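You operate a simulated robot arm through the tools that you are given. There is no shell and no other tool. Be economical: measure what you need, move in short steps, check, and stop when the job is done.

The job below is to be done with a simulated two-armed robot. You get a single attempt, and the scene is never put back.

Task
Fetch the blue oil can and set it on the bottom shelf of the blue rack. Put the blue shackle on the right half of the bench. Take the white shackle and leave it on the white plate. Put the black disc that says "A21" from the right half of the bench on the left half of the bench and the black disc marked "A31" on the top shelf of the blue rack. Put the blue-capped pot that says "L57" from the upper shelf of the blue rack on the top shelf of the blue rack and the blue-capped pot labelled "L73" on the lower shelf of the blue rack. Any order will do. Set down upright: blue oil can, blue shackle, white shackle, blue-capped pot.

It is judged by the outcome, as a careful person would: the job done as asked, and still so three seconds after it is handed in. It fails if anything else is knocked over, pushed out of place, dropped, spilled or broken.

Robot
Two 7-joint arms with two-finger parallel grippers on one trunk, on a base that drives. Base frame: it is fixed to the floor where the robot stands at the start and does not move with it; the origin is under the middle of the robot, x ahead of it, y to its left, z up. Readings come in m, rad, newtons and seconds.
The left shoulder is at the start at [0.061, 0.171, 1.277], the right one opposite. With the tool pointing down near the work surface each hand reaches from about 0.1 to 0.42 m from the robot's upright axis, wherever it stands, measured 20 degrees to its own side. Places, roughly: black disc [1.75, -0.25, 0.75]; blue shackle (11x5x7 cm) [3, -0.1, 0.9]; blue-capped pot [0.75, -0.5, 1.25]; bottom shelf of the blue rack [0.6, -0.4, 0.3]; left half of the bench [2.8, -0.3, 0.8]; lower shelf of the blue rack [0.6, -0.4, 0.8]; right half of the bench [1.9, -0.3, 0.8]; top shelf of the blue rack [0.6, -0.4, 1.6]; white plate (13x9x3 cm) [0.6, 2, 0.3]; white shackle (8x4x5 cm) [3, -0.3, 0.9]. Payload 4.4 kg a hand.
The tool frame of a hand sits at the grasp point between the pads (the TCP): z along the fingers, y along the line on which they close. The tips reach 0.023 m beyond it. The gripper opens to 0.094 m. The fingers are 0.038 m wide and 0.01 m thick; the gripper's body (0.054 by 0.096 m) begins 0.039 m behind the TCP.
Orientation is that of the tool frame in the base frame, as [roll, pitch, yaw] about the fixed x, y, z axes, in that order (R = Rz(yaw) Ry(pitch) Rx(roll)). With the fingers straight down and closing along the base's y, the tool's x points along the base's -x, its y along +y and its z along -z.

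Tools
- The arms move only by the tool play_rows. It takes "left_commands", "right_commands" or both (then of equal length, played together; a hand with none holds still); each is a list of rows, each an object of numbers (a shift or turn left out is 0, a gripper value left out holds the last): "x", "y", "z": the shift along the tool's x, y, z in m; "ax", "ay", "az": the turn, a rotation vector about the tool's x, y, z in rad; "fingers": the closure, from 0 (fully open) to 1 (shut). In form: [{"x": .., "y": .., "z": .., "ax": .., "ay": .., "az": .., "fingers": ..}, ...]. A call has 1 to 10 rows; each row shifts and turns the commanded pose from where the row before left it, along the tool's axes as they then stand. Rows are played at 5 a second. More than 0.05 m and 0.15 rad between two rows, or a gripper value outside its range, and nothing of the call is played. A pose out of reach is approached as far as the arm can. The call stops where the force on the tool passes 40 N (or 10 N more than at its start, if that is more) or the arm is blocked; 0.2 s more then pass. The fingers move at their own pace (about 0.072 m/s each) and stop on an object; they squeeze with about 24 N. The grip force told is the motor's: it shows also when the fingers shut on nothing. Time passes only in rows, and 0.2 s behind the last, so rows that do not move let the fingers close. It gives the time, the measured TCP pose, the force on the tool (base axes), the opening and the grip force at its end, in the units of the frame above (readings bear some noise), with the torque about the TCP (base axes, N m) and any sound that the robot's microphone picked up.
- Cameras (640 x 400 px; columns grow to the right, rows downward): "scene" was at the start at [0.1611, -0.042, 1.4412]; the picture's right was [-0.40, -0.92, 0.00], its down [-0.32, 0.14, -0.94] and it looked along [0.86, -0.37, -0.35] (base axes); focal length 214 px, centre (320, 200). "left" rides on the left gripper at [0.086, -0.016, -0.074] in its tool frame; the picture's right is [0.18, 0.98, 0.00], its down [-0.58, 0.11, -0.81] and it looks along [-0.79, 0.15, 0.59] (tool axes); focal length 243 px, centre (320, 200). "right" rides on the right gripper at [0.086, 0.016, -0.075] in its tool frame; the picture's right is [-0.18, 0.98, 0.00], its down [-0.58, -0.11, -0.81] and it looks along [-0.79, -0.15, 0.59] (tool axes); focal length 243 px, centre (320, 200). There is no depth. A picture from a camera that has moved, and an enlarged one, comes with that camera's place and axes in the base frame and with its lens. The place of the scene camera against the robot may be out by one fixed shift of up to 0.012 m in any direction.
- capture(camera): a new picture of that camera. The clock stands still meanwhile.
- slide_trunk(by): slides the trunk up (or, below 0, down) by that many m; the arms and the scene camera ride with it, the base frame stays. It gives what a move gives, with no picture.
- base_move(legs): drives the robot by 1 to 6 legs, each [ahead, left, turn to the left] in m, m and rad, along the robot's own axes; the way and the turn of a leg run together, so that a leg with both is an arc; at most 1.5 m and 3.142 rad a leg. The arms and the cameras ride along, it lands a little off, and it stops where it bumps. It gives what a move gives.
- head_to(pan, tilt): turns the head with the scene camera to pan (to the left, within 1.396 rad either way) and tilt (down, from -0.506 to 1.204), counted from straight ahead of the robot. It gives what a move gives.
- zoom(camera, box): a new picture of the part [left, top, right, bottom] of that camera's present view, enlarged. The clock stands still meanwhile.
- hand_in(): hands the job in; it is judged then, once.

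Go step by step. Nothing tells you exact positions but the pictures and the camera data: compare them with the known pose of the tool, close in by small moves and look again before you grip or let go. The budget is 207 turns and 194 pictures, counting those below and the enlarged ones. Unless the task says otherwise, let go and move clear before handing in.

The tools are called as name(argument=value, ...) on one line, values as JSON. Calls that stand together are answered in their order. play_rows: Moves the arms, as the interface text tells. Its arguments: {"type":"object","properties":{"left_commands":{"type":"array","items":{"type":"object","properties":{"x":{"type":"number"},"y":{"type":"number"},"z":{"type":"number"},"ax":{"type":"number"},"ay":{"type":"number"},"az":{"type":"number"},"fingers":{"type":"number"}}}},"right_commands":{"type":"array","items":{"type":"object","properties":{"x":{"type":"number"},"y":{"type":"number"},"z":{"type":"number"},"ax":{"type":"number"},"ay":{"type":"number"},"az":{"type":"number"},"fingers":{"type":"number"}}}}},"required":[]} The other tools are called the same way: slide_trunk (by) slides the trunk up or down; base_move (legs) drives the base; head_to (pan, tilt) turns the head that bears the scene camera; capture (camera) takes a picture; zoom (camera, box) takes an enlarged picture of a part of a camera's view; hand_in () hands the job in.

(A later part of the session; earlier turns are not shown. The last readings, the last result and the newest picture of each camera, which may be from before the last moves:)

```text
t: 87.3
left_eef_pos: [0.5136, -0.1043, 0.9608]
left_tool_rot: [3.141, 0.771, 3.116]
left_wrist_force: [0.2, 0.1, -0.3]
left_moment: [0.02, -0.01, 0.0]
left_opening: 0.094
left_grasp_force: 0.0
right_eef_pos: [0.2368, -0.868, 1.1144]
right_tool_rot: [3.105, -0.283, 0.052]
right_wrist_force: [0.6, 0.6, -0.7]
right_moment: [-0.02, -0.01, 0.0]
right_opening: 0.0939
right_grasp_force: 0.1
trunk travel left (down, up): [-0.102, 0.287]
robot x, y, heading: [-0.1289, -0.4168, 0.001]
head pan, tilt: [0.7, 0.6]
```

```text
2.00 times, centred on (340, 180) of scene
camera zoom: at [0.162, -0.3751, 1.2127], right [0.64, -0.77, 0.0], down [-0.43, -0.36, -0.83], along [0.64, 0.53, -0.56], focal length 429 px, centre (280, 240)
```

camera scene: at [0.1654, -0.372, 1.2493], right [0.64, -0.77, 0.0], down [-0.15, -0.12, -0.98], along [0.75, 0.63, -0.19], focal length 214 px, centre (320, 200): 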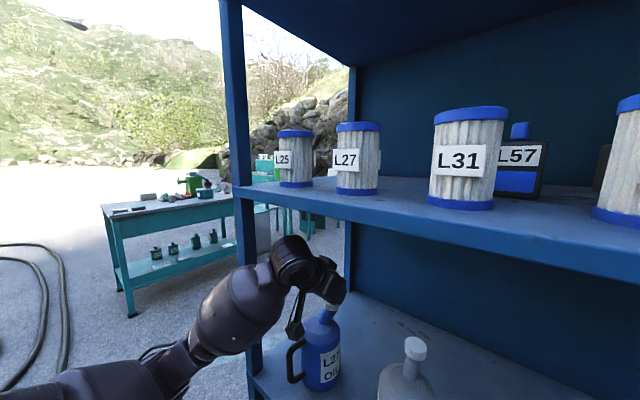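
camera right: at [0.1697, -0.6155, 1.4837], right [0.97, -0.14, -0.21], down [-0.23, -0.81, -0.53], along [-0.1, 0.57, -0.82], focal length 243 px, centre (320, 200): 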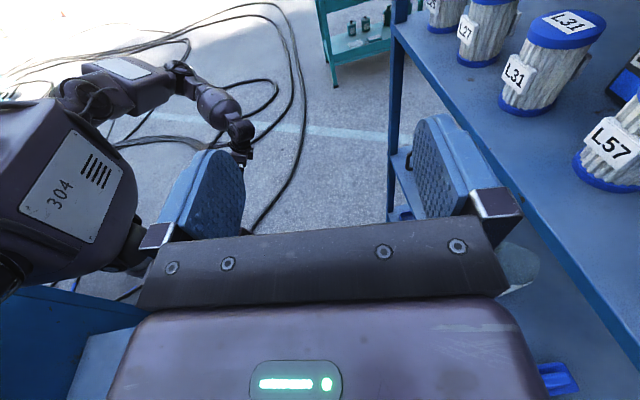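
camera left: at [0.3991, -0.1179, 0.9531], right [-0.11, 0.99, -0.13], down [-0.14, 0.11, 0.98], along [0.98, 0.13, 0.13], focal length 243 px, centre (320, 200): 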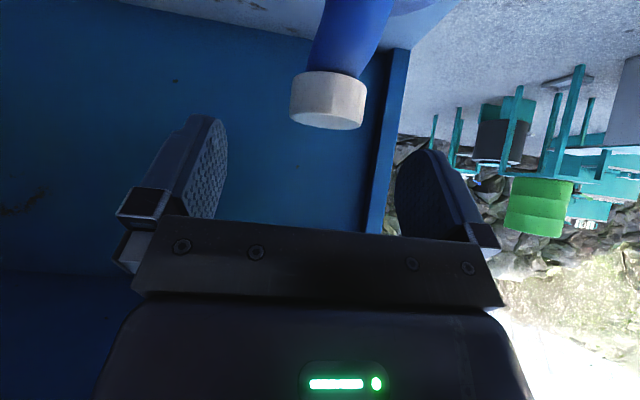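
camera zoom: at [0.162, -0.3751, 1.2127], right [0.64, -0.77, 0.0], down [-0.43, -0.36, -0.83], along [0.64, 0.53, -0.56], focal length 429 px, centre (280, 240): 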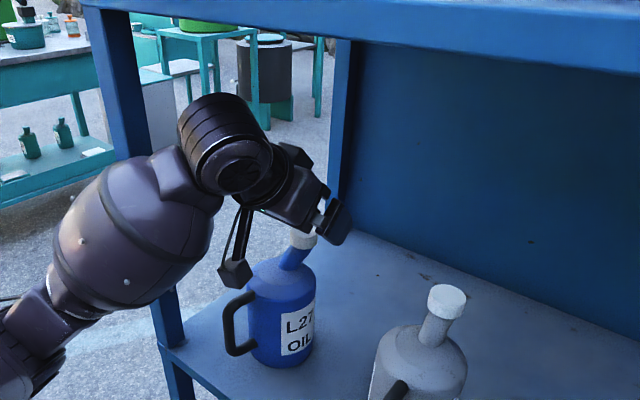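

I'll re-grip the cap squarely and lift only a few millimetres while reading the force, to learn the weight.

play_rows(left_commands=[{"x": 0.0096, "z": 0.0185}, {"x": 0.0096, "z": 0.0185}, {"fingers": 1}, {"fingers": 1}, {"fingers": 1}, {"fingers": 1}])

capture(camera="left")

play_rows(left_commands=[{"x": -0.0021, "z": -0.0022}, {}])

play_rows(left_commands=[{"x": -0.0028, "z": -0.0029}, {}])

```text
t: 88.7
left_eef_pos: [0.5302, -0.1031, 0.9393]
left_tool_rot: [3.125, 0.806, 3.113]
left_wrist_force: [10.3, -5.2, 23.0]
left_moment: [-0.09, 0.08, 0.06]
left_opening: 0.0335
left_grasp_force: 23.6
right_eef_pos: [0.2361, -0.8725, 1.1143]
right_tool_rot: [3.11, -0.288, 0.053]
right_wrist_force: [-0.3, -0.8, -1.1]
right_moment: [-0.01, -0.02, 0.01]
right_opening: 0.094
right_grasp_force: 0.0
trunk travel left (down, up): [-0.102, 0.287]
robot x, y, heading: [-0.1295, -0.4214, 0.002]
head pan, tilt: [0.7, 0.6]
```

```text
133 pictures are left
camera left: at [0.4159, -0.1181, 0.928], right [-0.11, 0.99, -0.12], down [-0.18, 0.1, 0.98], along [0.98, 0.13, 0.16], focal length 243 px, centre (320, 200)
```

left: 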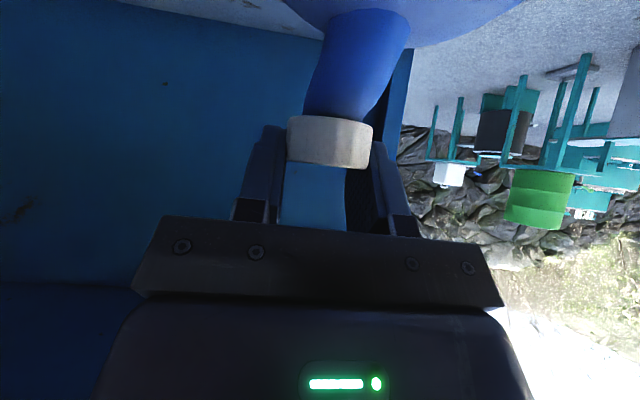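

```text
t: 89.3
left_eef_pos: [0.529, -0.1034, 0.9391]
left_tool_rot: [3.126, 0.798, 3.115]
left_wrist_force: [13.5, 2.9, 28.9]
left_moment: [0.03, -0.03, -0.02]
left_opening: 0.0335
left_grasp_force: 24.6
right_eef_pos: [0.2359, -0.8713, 1.1146]
right_tool_rot: [3.109, -0.284, 0.052]
right_wrist_force: [0.0, -1.1, -0.1]
right_moment: [-0.01, 0.01, -0.01]
right_opening: 0.094
right_grasp_force: 0.1
trunk travel left (down, up): [-0.102, 0.287]
robot x, y, heading: [-0.1251, -0.4217, -0.001]
head pan, tilt: [0.7, 0.6]
```

```text
t: 89.9
left_eef_pos: [0.5273, -0.1024, 0.9381]
left_tool_rot: [3.127, 0.787, 3.114]
left_wrist_force: [8.9, 5.0, 22.3]
left_moment: [0.04, -0.04, -0.08]
left_opening: 0.0334
left_grasp_force: 24.3
right_eef_pos: [0.2365, -0.8714, 1.1126]
right_tool_rot: [3.11, -0.28, 0.052]
right_wrist_force: [-0.4, -0.9, -0.3]
right_moment: [-0.02, -0.02, 0.0]
right_opening: 0.0938
right_grasp_force: 0.0
trunk travel left (down, up): [-0.102, 0.287]
robot x, y, heading: [-0.1273, -0.4187, -0.002]
head pan, tilt: [0.7, 0.6]
```

The camera pod is resting on the can's handle, which explains the upward force. I'll open, rise and turn the hand about 30° left around the cap so the pod clears the handle.

play_rows(left_commands=[{"fingers": 0}, {"fingers": 0}, {"x": -0.016, "z": -0.016}, {"x": -0.016, "z": -0.016}, {"ax": -0.0875, "az": -0.089}, {"ax": -0.0875, "az": -0.089}, {"ax": -0.0875, "az": -0.089}, {"ax": -0.0875, "az": -0.089}])

capture(camera="left")

zoom(camera="scene", box=[220, 80, 460, 280])

```text
t: 91.7
left_eef_pos: [0.5306, -0.0941, 0.9802]
left_tool_rot: [3.138, 0.782, -2.653]
left_wrist_force: [-1.0, 0.0, 0.5]
left_moment: [-0.02, 0.03, -0.01]
left_opening: 0.0941
left_grasp_force: 0.1
right_eef_pos: [0.2406, -0.8644, 1.1138]
right_tool_rot: [3.105, -0.279, 0.057]
right_wrist_force: [0.5, 0.3, 0.3]
right_moment: [-0.03, 0.0, 0.03]
right_opening: 0.0942
right_grasp_force: 0.1
trunk travel left (down, up): [-0.102, 0.287]
robot x, y, heading: [-0.1301, -0.4183, 0.0]
head pan, tilt: [0.7, 0.6]
```

```text
132 pictures are left
camera left: at [0.4389, -0.1629, 0.9698], right [-0.58, 0.8, -0.13], down [-0.19, 0.02, 0.98], along [0.79, 0.59, 0.14], focal length 243 px, centre (320, 200)
```

left: 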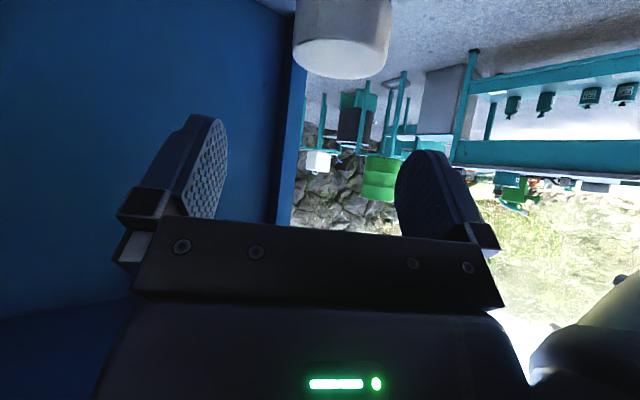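

```text
2.00 times, centred on (340, 180) of scene
camera zoom: at [0.165, -0.371, 1.2116], right [0.64, -0.77, 0.0], down [-0.43, -0.36, -0.83], along [0.64, 0.53, -0.56], focal length 429 px, centre (280, 240)
```

zoom: 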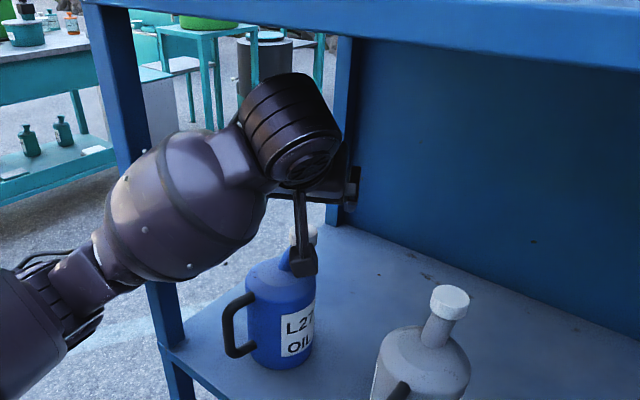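

play_rows(left_commands=[{"x": 0.018, "z": 0.0117, "y": -0.001}, {"x": 0.018, "z": 0.0117, "y": -0.001}, {"x": 0.018, "z": 0.0117, "y": -0.001}, {}])

capture(camera="left")

zoom(camera="scene", box=[220, 80, 460, 280])

```text
t: 92.7
left_eef_pos: [0.5278, -0.1029, 0.9143]
left_tool_rot: [-3.142, 0.782, -2.649]
left_wrist_force: [-0.2, -0.8, -0.4]
left_moment: [0.0, 0.01, -0.01]
left_opening: 0.0937
left_grasp_force: 0.0
right_eef_pos: [0.244, -0.8628, 1.1147]
right_tool_rot: [3.104, -0.275, 0.055]
right_wrist_force: [0.1, 0.6, 0.5]
right_moment: [0.01, 0.01, 0.01]
right_opening: 0.0939
right_grasp_force: 0.1
trunk travel left (down, up): [-0.102, 0.287]
robot x, y, heading: [-0.1299, -0.4192, 0.003]
head pan, tilt: [0.7, 0.6]
```

```text
130 pictures are left
camera left: at [0.4338, -0.1708, 0.9059], right [-0.58, 0.81, -0.13], down [-0.19, 0.02, 0.98], along [0.79, 0.59, 0.14], focal length 243 px, centre (320, 200)
```

left: 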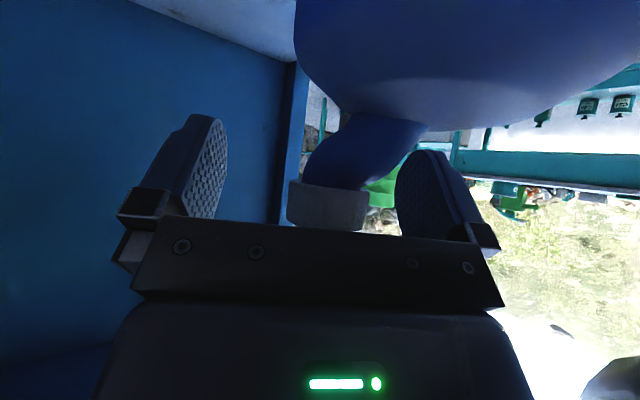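

```text
2.00 times, centred on (340, 180) of scene
camera zoom: at [0.1706, -0.3691, 1.2105], right [0.64, -0.77, 0.0], down [-0.43, -0.36, -0.83], along [0.63, 0.53, -0.56], focal length 429 px, centre (280, 240)
```

zoom: 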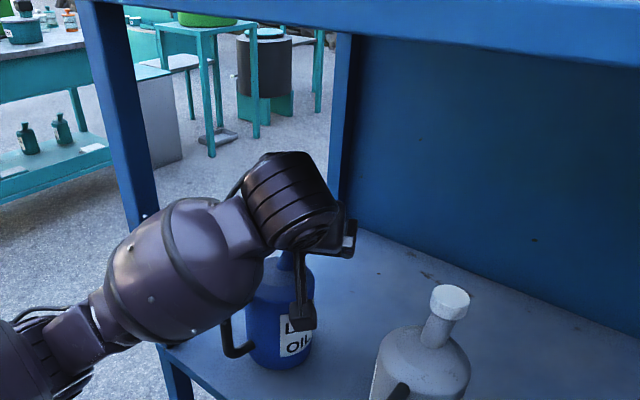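

Now the pod is clear of the handle. I'll close and lift by millimetres while watching the force.

play_rows(left_commands=[{"x": -0.003, "z": -0.004, "fingers": 1}, {"fingers": 1}, {"fingers": 1}, {"fingers": 1}])

play_rows(left_commands=[{"x": -0.0028, "z": -0.0028}, {"x": -0.0028, "z": -0.0028}, {}])

capture(camera="left")

```text
t: 93.7
left_eef_pos: [0.5276, -0.1022, 0.9199]
left_tool_rot: [3.141, 0.781, -2.649]
left_wrist_force: [0.9, 4.7, 3.5]
left_moment: [0.29, 0.11, -0.19]
left_opening: 0.0343
left_grasp_force: 23.8
right_eef_pos: [0.244, -0.8621, 1.1135]
right_tool_rot: [3.101, -0.276, 0.056]
right_wrist_force: [0.8, 0.7, 0.8]
right_moment: [0.0, 0.01, 0.01]
right_opening: 0.0938
right_grasp_force: 0.0
trunk travel left (down, up): [-0.102, 0.287]
robot x, y, heading: [-0.1279, -0.4207, -0.002]
head pan, tilt: [0.7, 0.6]
```

```text
t: 94.5
left_eef_pos: [0.5282, -0.1019, 0.9265]
left_tool_rot: [-3.14, 0.779, -2.651]
left_wrist_force: [0.3, -0.6, -6.7]
left_moment: [-0.06, -0.32, -0.03]
left_opening: 0.0335
left_grasp_force: 23.6
right_eef_pos: [0.2465, -0.8631, 1.1142]
right_tool_rot: [3.102, -0.273, 0.057]
right_wrist_force: [0.0, 0.4, -0.1]
right_moment: [-0.01, -0.01, 0.04]
right_opening: 0.0941
right_grasp_force: 0.0
trunk travel left (down, up): [-0.102, 0.287]
robot x, y, heading: [-0.1285, -0.419, -0.001]
head pan, tilt: [0.7, 0.6]
```

```text
128 pictures are left
camera left: at [0.4341, -0.1707, 0.9183], right [-0.58, 0.81, -0.13], down [-0.19, 0.02, 0.98], along [0.79, 0.59, 0.14], focal length 243 px, centre (320, 200)
```

left: 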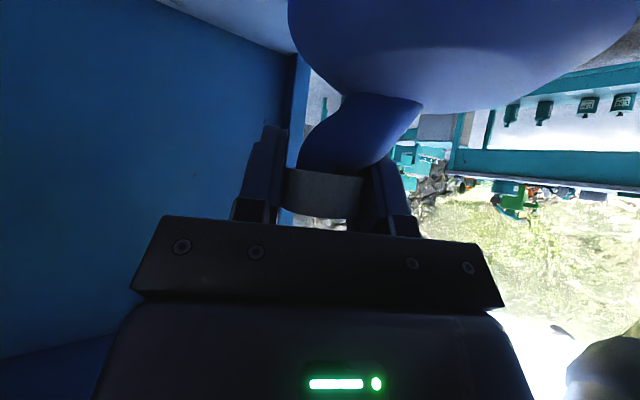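

The force reads -6.7 N, which fits a light can of about 0.7 kg. I'll lift further, slowly.

play_rows(left_commands=[{"x": -0.004, "z": -0.004}, {"x": -0.004, "z": -0.004}, {"x": -0.004, "z": -0.004}, {"x": -0.004, "z": -0.004}, {}])

capture(camera="left")

zoom(camera="scene", box=[220, 80, 460, 280])

```text
t: 95.7
left_eef_pos: [0.5276, -0.1019, 0.9502]
left_tool_rot: [-3.141, 0.781, -2.652]
left_wrist_force: [-0.2, 0.4, -7.3]
left_moment: [-0.06, -0.3, -0.03]
left_opening: 0.0336
left_grasp_force: 23.8
right_eef_pos: [0.2459, -0.8629, 1.1133]
right_tool_rot: [3.102, -0.272, 0.055]
right_wrist_force: [-0.1, 0.0, 0.2]
right_moment: [-0.03, -0.01, -0.03]
right_opening: 0.0941
right_grasp_force: 0.0
trunk travel left (down, up): [-0.102, 0.287]
robot x, y, heading: [-0.1261, -0.4214, -0.002]
head pan, tilt: [0.7, 0.6]
```

```text
127 pictures are left
camera left: at [0.4342, -0.1708, 0.9407], right [-0.58, 0.81, -0.13], down [-0.19, 0.02, 0.98], along [0.79, 0.59, 0.14], focal length 243 px, centre (320, 200)
```

left: 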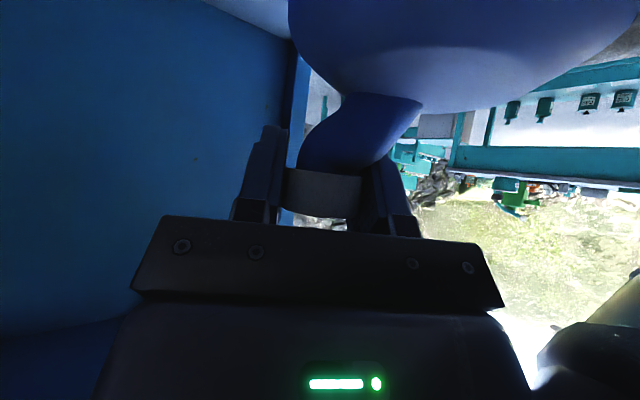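

```text
2.00 times, centred on (340, 180) of scene
camera zoom: at [0.1716, -0.3689, 1.2101], right [0.64, -0.77, 0.0], down [-0.43, -0.36, -0.82], along [0.63, 0.53, -0.57], focal length 429 px, centre (280, 240)
```

zoom: 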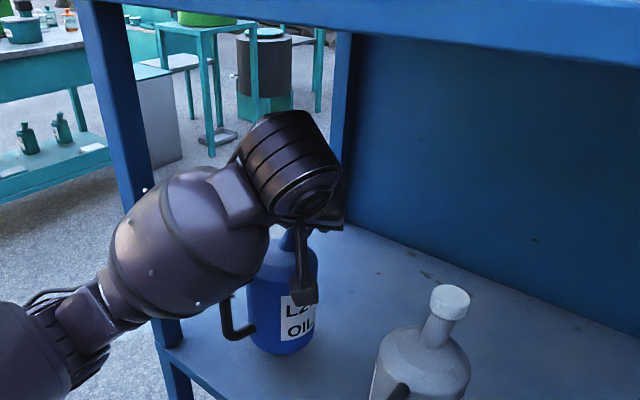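

The can is held and lifted about 3 cm. I'll back out, then move right to y≈-0.74 in front of the bottom shelf's free part.

base_move(legs=[[-0.28, 0, 0]])

capture(camera="scene")

base_move(legs=[[0, -0.64, 0]])

head_to(pan=0.4, tilt=0.75)

capture(camera="scene")

```text
t: 97.7
left_eef_pos: [0.2479, -0.1018, 0.9498]
left_tool_rot: [3.141, 0.783, -2.649]
left_wrist_force: [0.1, -0.6, -6.5]
left_moment: [-0.06, -0.28, 0.0]
left_opening: 0.0338
left_grasp_force: 23.3
right_eef_pos: [-0.034, -0.8616, 1.114]
right_tool_rot: [3.102, -0.276, 0.055]
right_wrist_force: [0.2, -0.2, -0.2]
right_moment: [0.02, 0.0, -0.03]
right_opening: 0.0939
right_grasp_force: 0.1
trunk travel left (down, up): [-0.102, 0.287]
robot x, y, heading: [-0.4026, -0.4196, -0.0]
head pan, tilt: [0.7, 0.6]
```

```text
125 pictures are left
camera scene: at [-0.108, -0.3683, 1.2103], right [0.64, -0.77, 0.0], down [-0.43, -0.36, -0.83], along [0.63, 0.53, -0.57], focal length 214 px, centre (320, 200)
```

scene: 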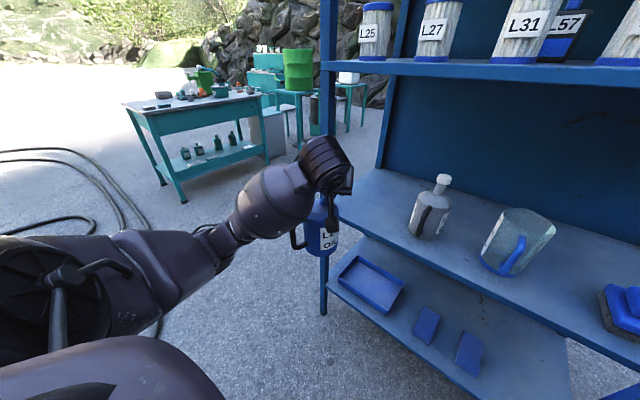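

```text
t: 103.8
left_eef_pos: [0.2475, -0.7503, 0.949]
left_tool_rot: [-3.142, 0.779, -2.657]
left_wrist_force: [-0.5, -0.6, -7.1]
left_moment: [-0.03, -0.25, 0.02]
left_opening: 0.0338
left_grasp_force: 24.4
right_eef_pos: [-0.0388, -1.5089, 1.1148]
right_tool_rot: [3.101, -0.275, 0.048]
right_wrist_force: [-0.3, 0.4, 0.3]
right_moment: [0.03, 0.0, 0.0]
right_opening: 0.0938
right_grasp_force: 0.1
trunk travel left (down, up): [-0.102, 0.287]
robot x, y, heading: [-0.4124, -1.0646, -0.009]
head pan, tilt: [0.7, 0.6]
```

```text
t: 104.6
left_eef_pos: [0.2469, -0.7495, 0.9499]
left_tool_rot: [3.141, 0.781, -2.657]
left_wrist_force: [0.6, -0.5, -7.1]
left_moment: [-0.05, -0.27, 0.0]
left_opening: 0.0339
left_grasp_force: 23.7
right_eef_pos: [-0.0395, -1.5088, 1.1145]
right_tool_rot: [3.102, -0.273, 0.05]
right_wrist_force: [0.6, -0.6, 0.1]
right_moment: [0.0, 0.0, 0.01]
right_opening: 0.094
right_grasp_force: 0.1
trunk travel left (down, up): [-0.102, 0.287]
robot x, y, heading: [-0.4079, -1.068, -0.007]
head pan, tilt: [0.4, 0.75]
```

```text
124 pictures are left
camera scene: at [-0.1016, -1.0396, 1.1973], right [0.38, -0.92, 0.0], down [-0.63, -0.26, -0.73], along [0.68, 0.28, -0.68], focal length 214 px, centre (320, 200)
```

scene: 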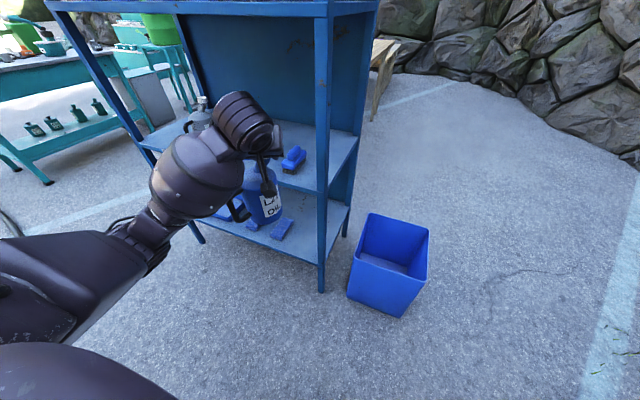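

The can is in front of the bottom shelf's right part. I'll lower the trunk and then the arm.

slide_trunk(by=-0.1)

play_rows(left_commands=[{"x": 0.028, "z": 0.0285}, {"x": 0.028, "z": 0.0285}, {"x": 0.028, "z": 0.0285}, {"x": 0.028, "z": 0.0285}, {"x": 0.028, "z": 0.0285}, {}])

capture(camera="scene")

```text
t: 105.9
left_eef_pos: [0.2476, -0.7496, 0.8515]
left_tool_rot: [-3.141, 0.782, -2.656]
left_wrist_force: [0.4, -0.1, -6.5]
left_moment: [-0.05, -0.25, 0.02]
left_opening: 0.0334
left_grasp_force: 24.3
right_eef_pos: [0.0201, -1.5091, 0.9474]
right_tool_rot: [3.12, 0.05, 0.048]
right_wrist_force: [0.1, 0.2, -0.8]
right_moment: [-0.02, 0.01, -0.01]
right_opening: 0.0941
right_grasp_force: 0.1
trunk travel left (down, up): [-0.002, 0.387]
robot x, y, heading: [-0.4106, -1.0629, -0.006]
head pan, tilt: [0.4, 0.75]
```

```text
t: 107.3
left_eef_pos: [0.2494, -0.751, 0.6491]
left_tool_rot: [-3.141, 0.783, -2.657]
left_wrist_force: [0.0, 0.0, -7.1]
left_moment: [-0.05, -0.21, 0.02]
left_opening: 0.0336
left_grasp_force: 24.2
right_eef_pos: [0.0218, -1.5101, 0.9475]
right_tool_rot: [3.121, 0.05, 0.047]
right_wrist_force: [1.2, 0.5, 0.2]
right_moment: [0.0, 0.0, 0.01]
right_opening: 0.094
right_grasp_force: 0.0
trunk travel left (down, up): [-0.002, 0.387]
robot x, y, heading: [-0.4139, -1.0622, -0.006]
head pan, tilt: [0.4, 0.75]
```

```text
123 pictures are left
camera scene: at [-0.0236, -1.0403, 1.0757], right [0.38, -0.92, 0.0], down [-0.63, -0.26, -0.73], along [0.68, 0.28, -0.68], focal length 214 px, centre (320, 200)
```

scene: 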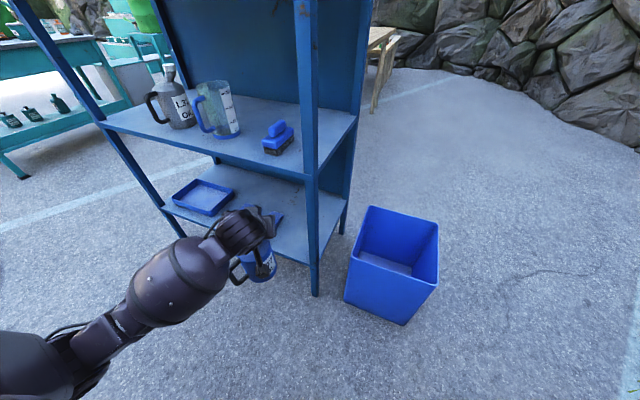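

play_rows(left_commands=[{"x": 0.028, "z": 0.0285}, {"x": 0.028, "z": 0.0285}, {"x": 0.028, "z": 0.0285}, {"x": 0.026, "z": 0.0265}, {}])

capture(camera="scene")

capture(camera="left")

```text
t: 108.5
left_eef_pos: [0.2499, -0.7497, 0.4927]
left_tool_rot: [-3.141, 0.783, -2.655]
left_wrist_force: [0.5, 0.3, -7.0]
left_moment: [-0.06, -0.3, 0.02]
left_opening: 0.0336
left_grasp_force: 23.8
right_eef_pos: [0.021, -1.5095, 0.9471]
right_tool_rot: [3.121, 0.052, 0.047]
right_wrist_force: [-0.1, 0.0, 0.5]
right_moment: [0.01, 0.0, 0.01]
right_opening: 0.0941
right_grasp_force: 0.1
trunk travel left (down, up): [-0.002, 0.387]
robot x, y, heading: [-0.4128, -1.0674, -0.007]
head pan, tilt: [0.4, 0.75]
```

```text
122 pictures are left
camera scene: at [-0.0235, -1.0403, 1.0756], right [0.38, -0.92, 0.0], down [-0.63, -0.26, -0.73], along [0.68, 0.28, -0.68], focal length 214 px, centre (320, 200)
```

scene: 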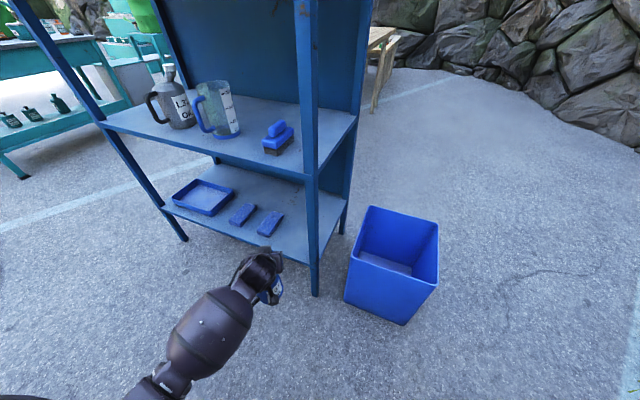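

```text
121 pictures are left
camera left: at [0.1556, -0.8176, 0.4835], right [-0.57, 0.81, -0.13], down [-0.19, 0.02, 0.98], along [0.8, 0.59, 0.14], focal length 243 px, centre (320, 200)
```

left: 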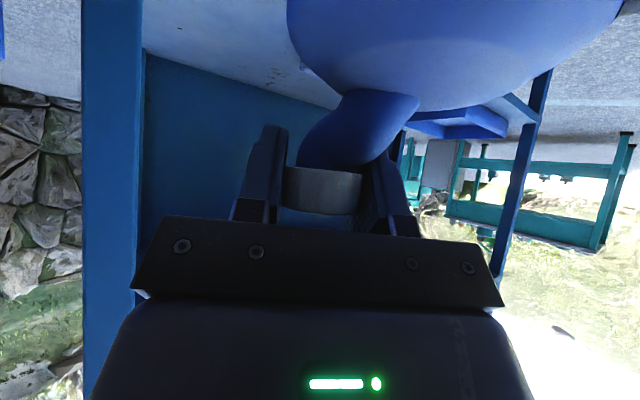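

The can hangs about 3 cm above the bottom shelf's level, with the spot at y≈-0.75 free. I'll drive in.

base_move(legs=[[0.265, 0, 0.007]])

capture(camera="scene")

capture(camera="left")

```text
t: 110.4
left_eef_pos: [0.501, -0.7243, 0.487]
left_tool_rot: [3.117, 0.776, -2.643]
left_wrist_force: [-18.3, 32.6, -10.0]
left_moment: [0.85, -0.17, -4.98]
left_opening: 0.0337
left_grasp_force: 23.6
right_eef_pos: [0.286, -1.4998, 0.9504]
right_tool_rot: [3.113, 0.05, 0.058]
right_wrist_force: [0.4, -0.7, -0.1]
right_moment: [-0.01, -0.05, -0.03]
right_opening: 0.094
right_grasp_force: 0.1
trunk travel left (down, up): [-0.002, 0.387]
robot x, y, heading: [-0.1483, -1.0649, 0.004]
head pan, tilt: [0.4, 0.75]
```

```text
120 pictures are left
camera scene: at [0.2369, -1.0311, 1.0757], right [0.39, -0.92, 0.01], down [-0.63, -0.27, -0.73], along [0.67, 0.28, -0.68], focal length 214 px, centre (320, 200)
```

scene: 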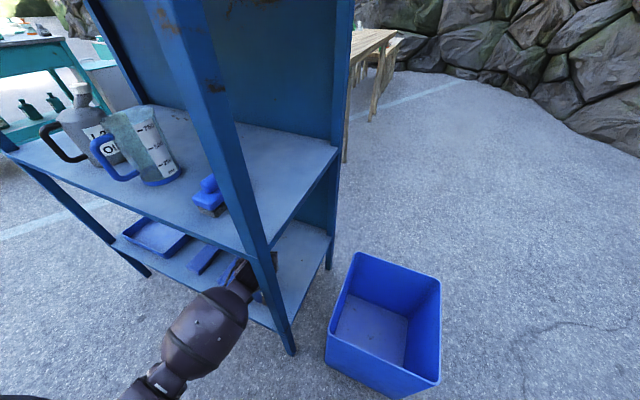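

```text
119 pictures are left
camera left: at [0.4093, -0.7953, 0.4792], right [-0.6, 0.79, -0.11], down [-0.18, 0.0, 0.98], along [0.78, 0.61, 0.14], focal length 243 px, centre (320, 200)
```

left: 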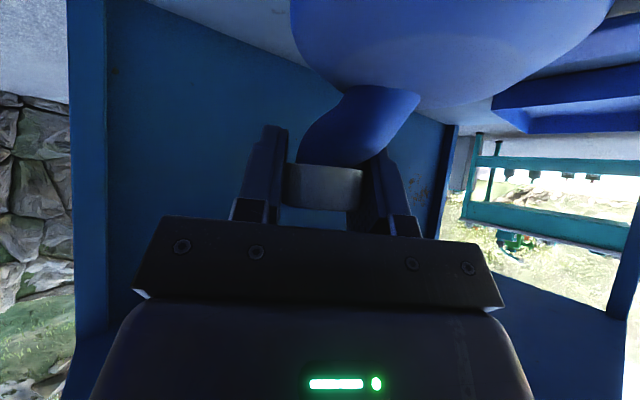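

The wrist is pressing against the right front post, with 33 N sideways. I'll relieve it by sidestepping left.

base_move(legs=[[-0.02, 0.035, 0]])

capture(camera="left")

zoom(camera="scene", box=[80, 180, 340, 380])

```text
t: 111.4
left_eef_pos: [0.4813, -0.6932, 0.4893]
left_tool_rot: [3.108, 0.778, -2.649]
left_wrist_force: [-0.8, 0.0, -7.6]
left_moment: [-0.09, -0.24, 0.0]
left_opening: 0.0338
left_grasp_force: 24.2
right_eef_pos: [0.2677, -1.4709, 0.9478]
right_tool_rot: [3.12, 0.051, 0.058]
right_wrist_force: [-0.9, -0.2, 0.2]
right_moment: [0.03, 0.0, 0.01]
right_opening: 0.0942
right_grasp_force: 0.1
trunk travel left (down, up): [-0.002, 0.387]
robot x, y, heading: [-0.1711, -1.0309, 0.002]
head pan, tilt: [0.4, 0.75]
```

```text
118 pictures are left
camera left: at [0.3899, -0.7631, 0.4804], right [-0.6, 0.79, -0.11], down [-0.17, 0.0, 0.98], along [0.78, 0.61, 0.14], focal length 243 px, centre (320, 200)
```

left: 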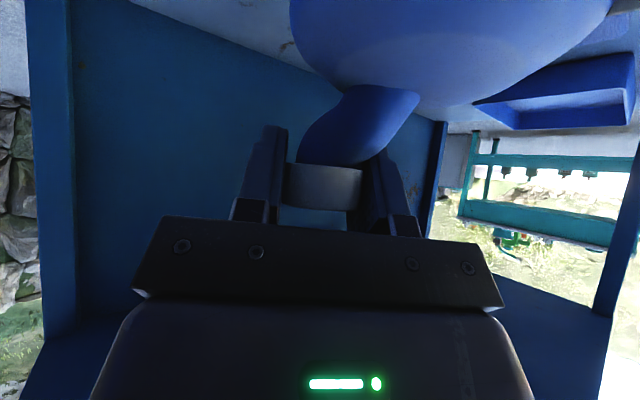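

```text
2.00 times, centred on (210, 280) of scene
camera zoom: at [0.2178, -1.0023, 1.0757], right [0.39, -0.92, 0.0], down [-0.63, -0.27, -0.73], along [0.67, 0.29, -0.68], focal length 429 px, centre (540, 40)
```

zoom: 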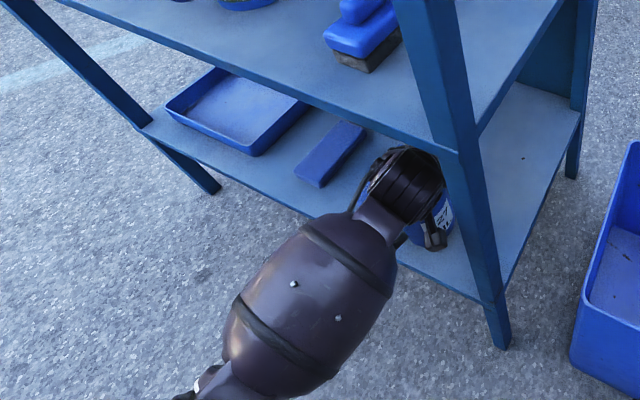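

It's free of contact now. I'll move 3 cm deeper with the arm, then lower until touch.

play_rows(left_commands=[{"x": -0.0094, "z": 0.0093, "y": -0.007}, {"x": -0.0094, "z": 0.0093, "y": -0.007}, {"x": 0.0035, "z": 0.0035}, {"x": 0.0035, "z": 0.0035}, {"x": 0.0035, "z": 0.0035}])

play_rows(left_commands=[{"x": 0.0028, "z": 0.0028}, {"x": 0.0028, "z": 0.0028}, {}])

```text
t: 112.6
left_eef_pos: [0.5091, -0.6737, 0.4798]
left_tool_rot: [3.085, 0.797, -2.665]
left_wrist_force: [-0.3, 0.7, -6.3]
left_moment: [-0.07, -0.25, 0.0]
left_opening: 0.034
left_grasp_force: 24.4
right_eef_pos: [0.2615, -1.4653, 0.9557]
right_tool_rot: [3.111, 0.04, 0.058]
right_wrist_force: [-0.1, 0.3, 0.8]
right_moment: [0.05, -0.03, 0.02]
right_opening: 0.0941
right_grasp_force: 0.0
trunk travel left (down, up): [-0.002, 0.387]
robot x, y, heading: [-0.169, -1.032, 0.005]
head pan, tilt: [0.4, 0.75]
```

```text
t: 113.4
left_eef_pos: [0.5093, -0.6676, 0.4742]
left_tool_rot: [3.063, 0.809, -2.689]
left_wrist_force: [8.6, 0.6, 23.4]
left_moment: [-0.53, 0.31, 0.02]
left_opening: 0.0339
left_grasp_force: 24.3
right_eef_pos: [0.2606, -1.464, 0.9557]
right_tool_rot: [3.113, 0.043, 0.059]
right_wrist_force: [0.3, -1.0, -0.1]
right_moment: [0.03, 0.0, 0.0]
right_opening: 0.0941
right_grasp_force: 0.1
trunk travel left (down, up): [-0.002, 0.387]
robot x, y, heading: [-0.1677, -1.0317, 0.002]
head pan, tilt: [0.4, 0.75]
```

capture(camera="left")

zoom(camera="scene", box=[80, 180, 340, 380])

```text
116 pictures are left
camera left: at [0.4166, -0.7365, 0.4625], right [-0.59, 0.8, -0.08], down [-0.19, -0.04, 0.98], along [0.78, 0.6, 0.17], focal length 243 px, centre (320, 200)
```

left: 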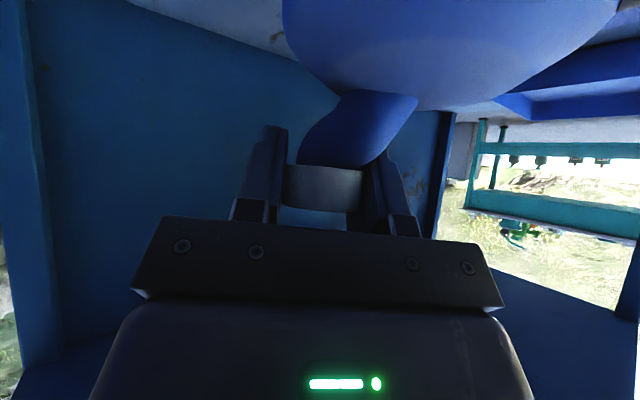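

```text
2.00 times, centred on (210, 280) of scene
camera zoom: at [0.2093, -0.9942, 1.0793], right [0.39, -0.92, 0.01], down [-0.62, -0.27, -0.73], along [0.68, 0.28, -0.68], focal length 429 px, centre (540, 40)
```

zoom: 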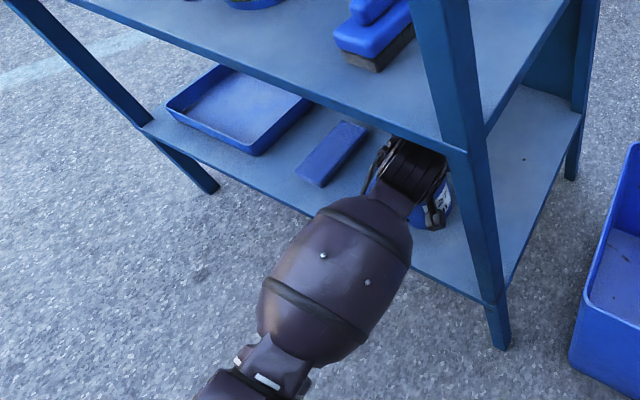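

The wrist dome was leaning on the right post, which pushed the hand left. I'll lift slightly, turn the hand back to straight ahead with the can, and then shift right.

play_rows(left_commands=[{"x": -0.006, "z": -0.006}, {"x": -0.006, "z": -0.006}, {"ax": 0.0875, "az": 0.089}, {"ax": 0.0875, "az": 0.089}, {"ax": 0.0875, "az": 0.089}, {"ax": 0.0875, "az": 0.089}, {}])

capture(camera="left")

zoom(camera="scene", box=[80, 180, 340, 380])

```text
t: 115.0
left_eef_pos: [0.5112, -0.6931, 0.4825]
left_tool_rot: [3.11, 0.766, 3.136]
left_wrist_force: [0.2, 0.9, -6.7]
left_moment: [-0.15, -0.22, -0.02]
left_opening: 0.0339
left_grasp_force: 24.3
right_eef_pos: [0.2666, -1.4703, 0.947]
right_tool_rot: [3.121, 0.053, 0.058]
right_wrist_force: [0.6, 0.3, 0.4]
right_moment: [-0.02, 0.02, -0.04]
right_opening: 0.0939
right_grasp_force: 0.0
trunk travel left (down, up): [-0.002, 0.387]
robot x, y, heading: [-0.1705, -1.032, 0.006]
head pan, tilt: [0.4, 0.75]
```

```text
114 pictures are left
camera left: at [0.3969, -0.7104, 0.475], right [-0.15, 0.98, -0.11], down [-0.14, 0.09, 0.99], along [0.98, 0.16, 0.13], focal length 243 px, centre (320, 200)
```

left: 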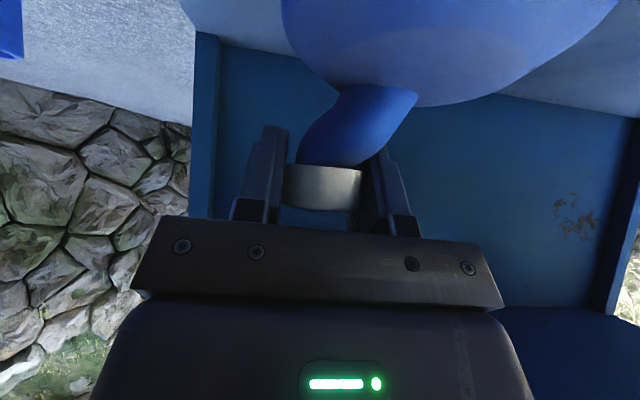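

```text
2.00 times, centred on (210, 280) of scene
camera zoom: at [0.218, -1.0024, 1.0755], right [0.39, -0.92, 0.0], down [-0.63, -0.27, -0.73], along [0.67, 0.29, -0.68], focal length 429 px, centre (540, 40)
```

zoom: 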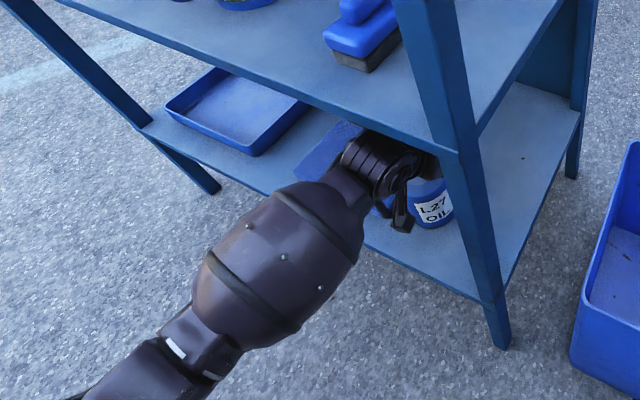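

Tracking is good again and the wrist is straight behind the can. I'll shift 1.7 cm right and lower to contact.

play_rows(left_commands=[{"y": -0.017}, {"x": 0.0028, "z": 0.0029}, {"x": 0.0028, "z": 0.0029}, {"x": 0.0021, "z": 0.0021}, {}])

play_rows(left_commands=[{"x": 0.0021, "z": 0.0021}, {}])

```text
t: 116.2
left_eef_pos: [0.5125, -0.7088, 0.4739]
left_tool_rot: [3.109, 0.772, 3.134]
left_wrist_force: [1.2, -1.2, 3.7]
left_moment: [-0.01, 0.24, 0.0]
left_opening: 0.0338
left_grasp_force: 24.2
right_eef_pos: [0.2666, -1.4727, 0.9475]
right_tool_rot: [3.12, 0.05, 0.056]
right_wrist_force: [-0.2, 0.0, -0.3]
right_moment: [-0.01, 0.03, 0.03]
right_opening: 0.094
right_grasp_force: 0.0
trunk travel left (down, up): [-0.002, 0.387]
robot x, y, heading: [-0.1753, -1.0335, -0.001]
head pan, tilt: [0.4, 0.75]
```

```text
t: 116.8
left_eef_pos: [0.5138, -0.7093, 0.4731]
left_tool_rot: [3.111, 0.776, 3.134]
left_wrist_force: [8.2, -4.5, 19.7]
left_moment: [-0.14, 0.38, 0.08]
left_opening: 0.0338
left_grasp_force: 24.1
right_eef_pos: [0.2668, -1.4721, 0.9482]
right_tool_rot: [3.12, 0.047, 0.057]
right_wrist_force: [0.6, 0.2, -0.4]
right_moment: [-0.03, 0.04, -0.02]
right_opening: 0.0941
right_grasp_force: 0.0
trunk travel left (down, up): [-0.002, 0.387]
robot x, y, heading: [-0.1692, -1.0306, 0.005]
head pan, tilt: [0.4, 0.75]
```

The same contact height of 0.474 in both spots means the can stands on the shelf. I'll ease off, open and look.

play_rows(left_commands=[{"x": -0.002, "z": -0.002}, {"fingers": 0}, {"fingers": 0}, {"fingers": 0}])

capture(camera="left")

base_move(legs=[[-0.23, 0, 0]])

capture(camera="scene")

```text
t: 117.8
left_eef_pos: [0.5124, -0.7086, 0.4716]
left_tool_rot: [3.11, 0.766, 3.136]
left_wrist_force: [0.3, 0.1, -0.7]
left_moment: [-0.04, -0.02, -0.01]
left_opening: 0.0942
left_grasp_force: 0.1
right_eef_pos: [0.2665, -1.4715, 0.9466]
right_tool_rot: [3.121, 0.05, 0.058]
right_wrist_force: [0.1, -0.5, -0.3]
right_moment: [-0.01, -0.01, 0.0]
right_opening: 0.094
right_grasp_force: 0.1
trunk travel left (down, up): [-0.002, 0.387]
robot x, y, heading: [-0.1693, -1.0314, 0.009]
head pan, tilt: [0.4, 0.75]
```

```text
112 pictures are left
camera left: at [0.3971, -0.7265, 0.4643], right [-0.15, 0.98, -0.11], down [-0.14, 0.08, 0.99], along [0.98, 0.16, 0.13], focal length 243 px, centre (320, 200)
```

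left: 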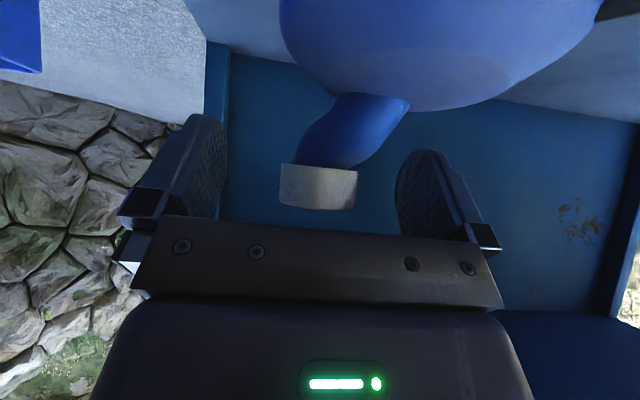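

```text
t: 119.5
left_eef_pos: [0.2785, -0.708, 0.4715]
left_tool_rot: [3.11, 0.768, 3.136]
left_wrist_force: [0.2, 0.1, -0.5]
left_moment: [0.0, 0.0, -0.02]
left_opening: 0.0941
left_grasp_force: 0.0
right_eef_pos: [0.0349, -1.472, 0.9481]
right_tool_rot: [3.123, 0.051, 0.06]
right_wrist_force: [-0.3, -0.2, 0.3]
right_moment: [-0.01, 0.0, -0.01]
right_opening: 0.094
right_grasp_force: 0.1
trunk travel left (down, up): [-0.002, 0.387]
robot x, y, heading: [-0.404, -1.0323, 0.002]
head pan, tilt: [0.4, 0.75]
```

```text
111 pictures are left
camera scene: at [-0.0161, -1.0032, 1.0759], right [0.39, -0.92, 0.0], down [-0.63, -0.27, -0.73], along [0.67, 0.29, -0.68], focal length 214 px, centre (320, 200)
```

scene: 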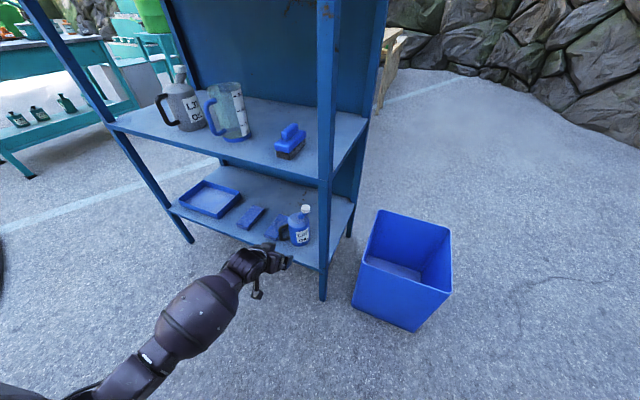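

zoom(camera="scene", box=[150, 60, 390, 290])

```text
1.74 times, centred on (270, 175) of scene
camera zoom: at [-0.0161, -1.0032, 1.0759], right [0.39, -0.92, 0.0], down [-0.63, -0.27, -0.73], along [0.67, 0.29, -0.68], focal length 373 px, centre (407, 244)
```

zoom: 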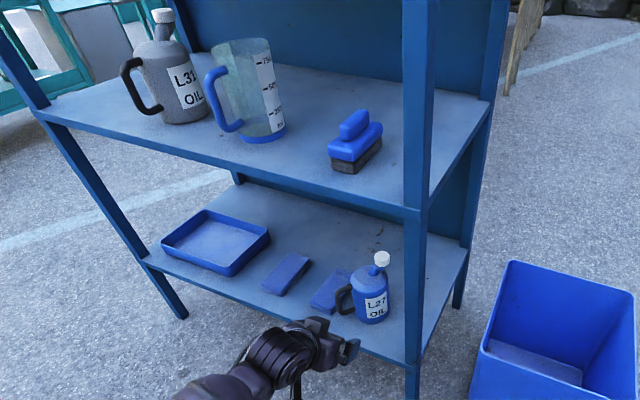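

The can stands upright on the bottom shelf with everything around it in place. Next is L73 with the right arm: I'll retract the left hand, raise the trunk a little and extend the right hand to horizontal with the camera on top.

play_rows(left_commands=[{"x": 0.0184, "z": -0.0457, "ay": 0.11}, {"x": 0.0233, "z": -0.0434, "ay": 0.11}, {"x": 0.0279, "z": -0.0406, "ay": 0.11}, {"x": 0.0322, "z": -0.0373, "ay": 0.11}, {"x": 0.0361, "z": -0.0335, "ay": 0.11}, {"x": 0.0395, "z": -0.0293, "ay": 0.11}, {"x": 0.0425, "z": -0.0249, "ay": 0.11}])

slide_trunk(by=0.11)

play_rows(right_commands=[{"ay": 0.112, "x": 0.02, "y": -0.0136, "z": -0.0136}, {"ay": 0.112, "x": 0.0214, "y": -0.0136, "z": -0.0113}, {"ay": 0.112, "x": 0.0225, "y": -0.0136, "z": -0.0088}, {"ay": 0.112, "x": 0.0234, "y": -0.0136, "z": -0.0062}, {"ay": 0.112, "x": 0.0239, "y": -0.0136, "z": -0.0036}, {"ay": 0.112, "x": 0.0242, "y": -0.0136, "z": -0.0009}, {"ay": 0.112, "x": 0.0241, "y": -0.0136, "z": 0.0018}])

play_rows(right_commands=[{"ay": 0.112, "x": 0.0238, "y": -0.0136, "z": 0.0045}, {"ay": 0.112, "x": 0.0231, "y": -0.0136, "z": 0.0071}, {"ay": 0.112, "x": 0.0222, "y": -0.0136, "z": 0.0097}, {"ay": 0.112, "x": 0.021, "y": -0.0136, "z": 0.0121}, {"ay": 0.112, "x": 0.0195, "y": -0.0136, "z": 0.0144}, {"ay": 0.112, "x": 0.0177, "y": -0.0136, "z": 0.0164}, {"ay": 0.112, "x": 0.0158, "y": -0.0136, "z": 0.0183}])

head_to(pan=-0.2, tilt=0.1)

capture(camera="scene")

```text
t: 121.1
left_eef_pos: [-0.0466, -0.6866, 0.5777]
left_tool_rot: [3.123, -0.004, -3.125]
left_wrist_force: [-0.6, -0.7, 0.7]
left_moment: [0.0, -0.05, -0.02]
left_opening: 0.0938
left_grasp_force: 0.0
left hand out of reach, approached as far as the arm can: row 6, 7
right_eef_pos: [0.0328, -1.4705, 0.9475]
right_tool_rot: [3.121, 0.05, 0.058]
right_wrist_force: [-1.1, 1.3, 0.6]
right_moment: [0.01, -0.02, -0.03]
right_opening: 0.0941
right_grasp_force: 0.2
trunk travel left (down, up): [-0.002, 0.387]
robot x, y, heading: [-0.4009, -1.0353, 0.006]
head pan, tilt: [0.4, 0.75]
```

```text
t: 122.5
left_eef_pos: [-0.0451, -0.6861, 0.6859]
left_tool_rot: [3.12, -0.006, -3.124]
left_wrist_force: [0.0, 0.1, -0.1]
left_moment: [0.02, 0.01, 0.0]
left_opening: 0.0937
left_grasp_force: 0.2
right_eef_pos: [0.0365, -1.4711, 1.0568]
right_tool_rot: [3.121, 0.053, 0.058]
right_wrist_force: [-0.7, 0.1, -1.0]
right_moment: [0.02, 0.08, -0.02]
right_opening: 0.0938
right_grasp_force: 0.1
trunk travel left (down, up): [-0.112, 0.277]
robot x, y, heading: [-0.4052, -1.035, 0.007]
head pan, tilt: [0.4, 0.75]
```

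```text
t: 124.1
left_eef_pos: [-0.0437, -0.6861, 0.6867]
left_tool_rot: [3.119, -0.004, -3.125]
left_wrist_force: [0.0, -0.1, 0.5]
left_moment: [0.01, -0.03, 0.0]
left_opening: 0.0939
left_grasp_force: 0.0
right_eef_pos: [0.1734, -1.3649, 1.144]
right_tool_rot: [3.114, -0.733, 0.078]
right_wrist_force: [0.2, 0.2, 0.0]
right_moment: [0.0, 0.01, -0.04]
right_opening: 0.0939
right_grasp_force: 0.1
trunk travel left (down, up): [-0.112, 0.277]
robot x, y, heading: [-0.4042, -1.0338, 0.013]
head pan, tilt: [0.4, 0.75]
```

```text
t: 125.7
left_eef_pos: [-0.0443, -0.6859, 0.6872]
left_tool_rot: [3.119, -0.003, -3.123]
left_wrist_force: [-0.9, 0.5, -0.5]
left_moment: [0.01, 0.01, -0.01]
left_opening: 0.094
left_grasp_force: 0.0
right_eef_pos: [0.3133, -1.26, 1.2293]
right_tool_rot: [2.751, -1.515, 0.451]
right_wrist_force: [1.1, -0.8, -0.1]
right_moment: [0.01, 0.03, 0.01]
right_opening: 0.094
right_grasp_force: 0.1
trunk travel left (down, up): [-0.112, 0.277]
robot x, y, heading: [-0.4009, -1.0307, 0.005]
head pan, tilt: [0.4, 0.75]
```

```text
t: 126.8
left_eef_pos: [-0.0446, -0.686, 0.6883]
left_tool_rot: [3.119, -0.001, -3.125]
left_wrist_force: [-0.2, -0.3, -0.3]
left_moment: [0.0, -0.01, -0.01]
left_opening: 0.0941
left_grasp_force: 0.1
right_eef_pos: [0.3112, -1.2604, 1.2295]
right_tool_rot: [2.768, -1.514, 0.434]
right_wrist_force: [0.1, 0.1, -0.2]
right_moment: [-0.02, 0.0, 0.0]
right_opening: 0.094
right_grasp_force: 0.1
trunk travel left (down, up): [-0.112, 0.277]
robot x, y, heading: [-0.4041, -1.0295, 0.003]
head pan, tilt: [-0.201, 0.099]
```

```text
109 pictures are left
camera scene: at [-0.09, -1.054, 1.2689], right [-0.19, -0.98, 0.0], down [-0.1, 0.02, -0.99], along [0.98, -0.19, -0.1], focal length 214 px, centre (320, 200)
```

scene: 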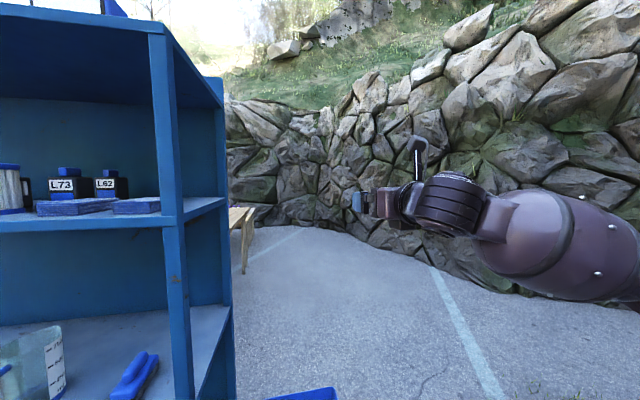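

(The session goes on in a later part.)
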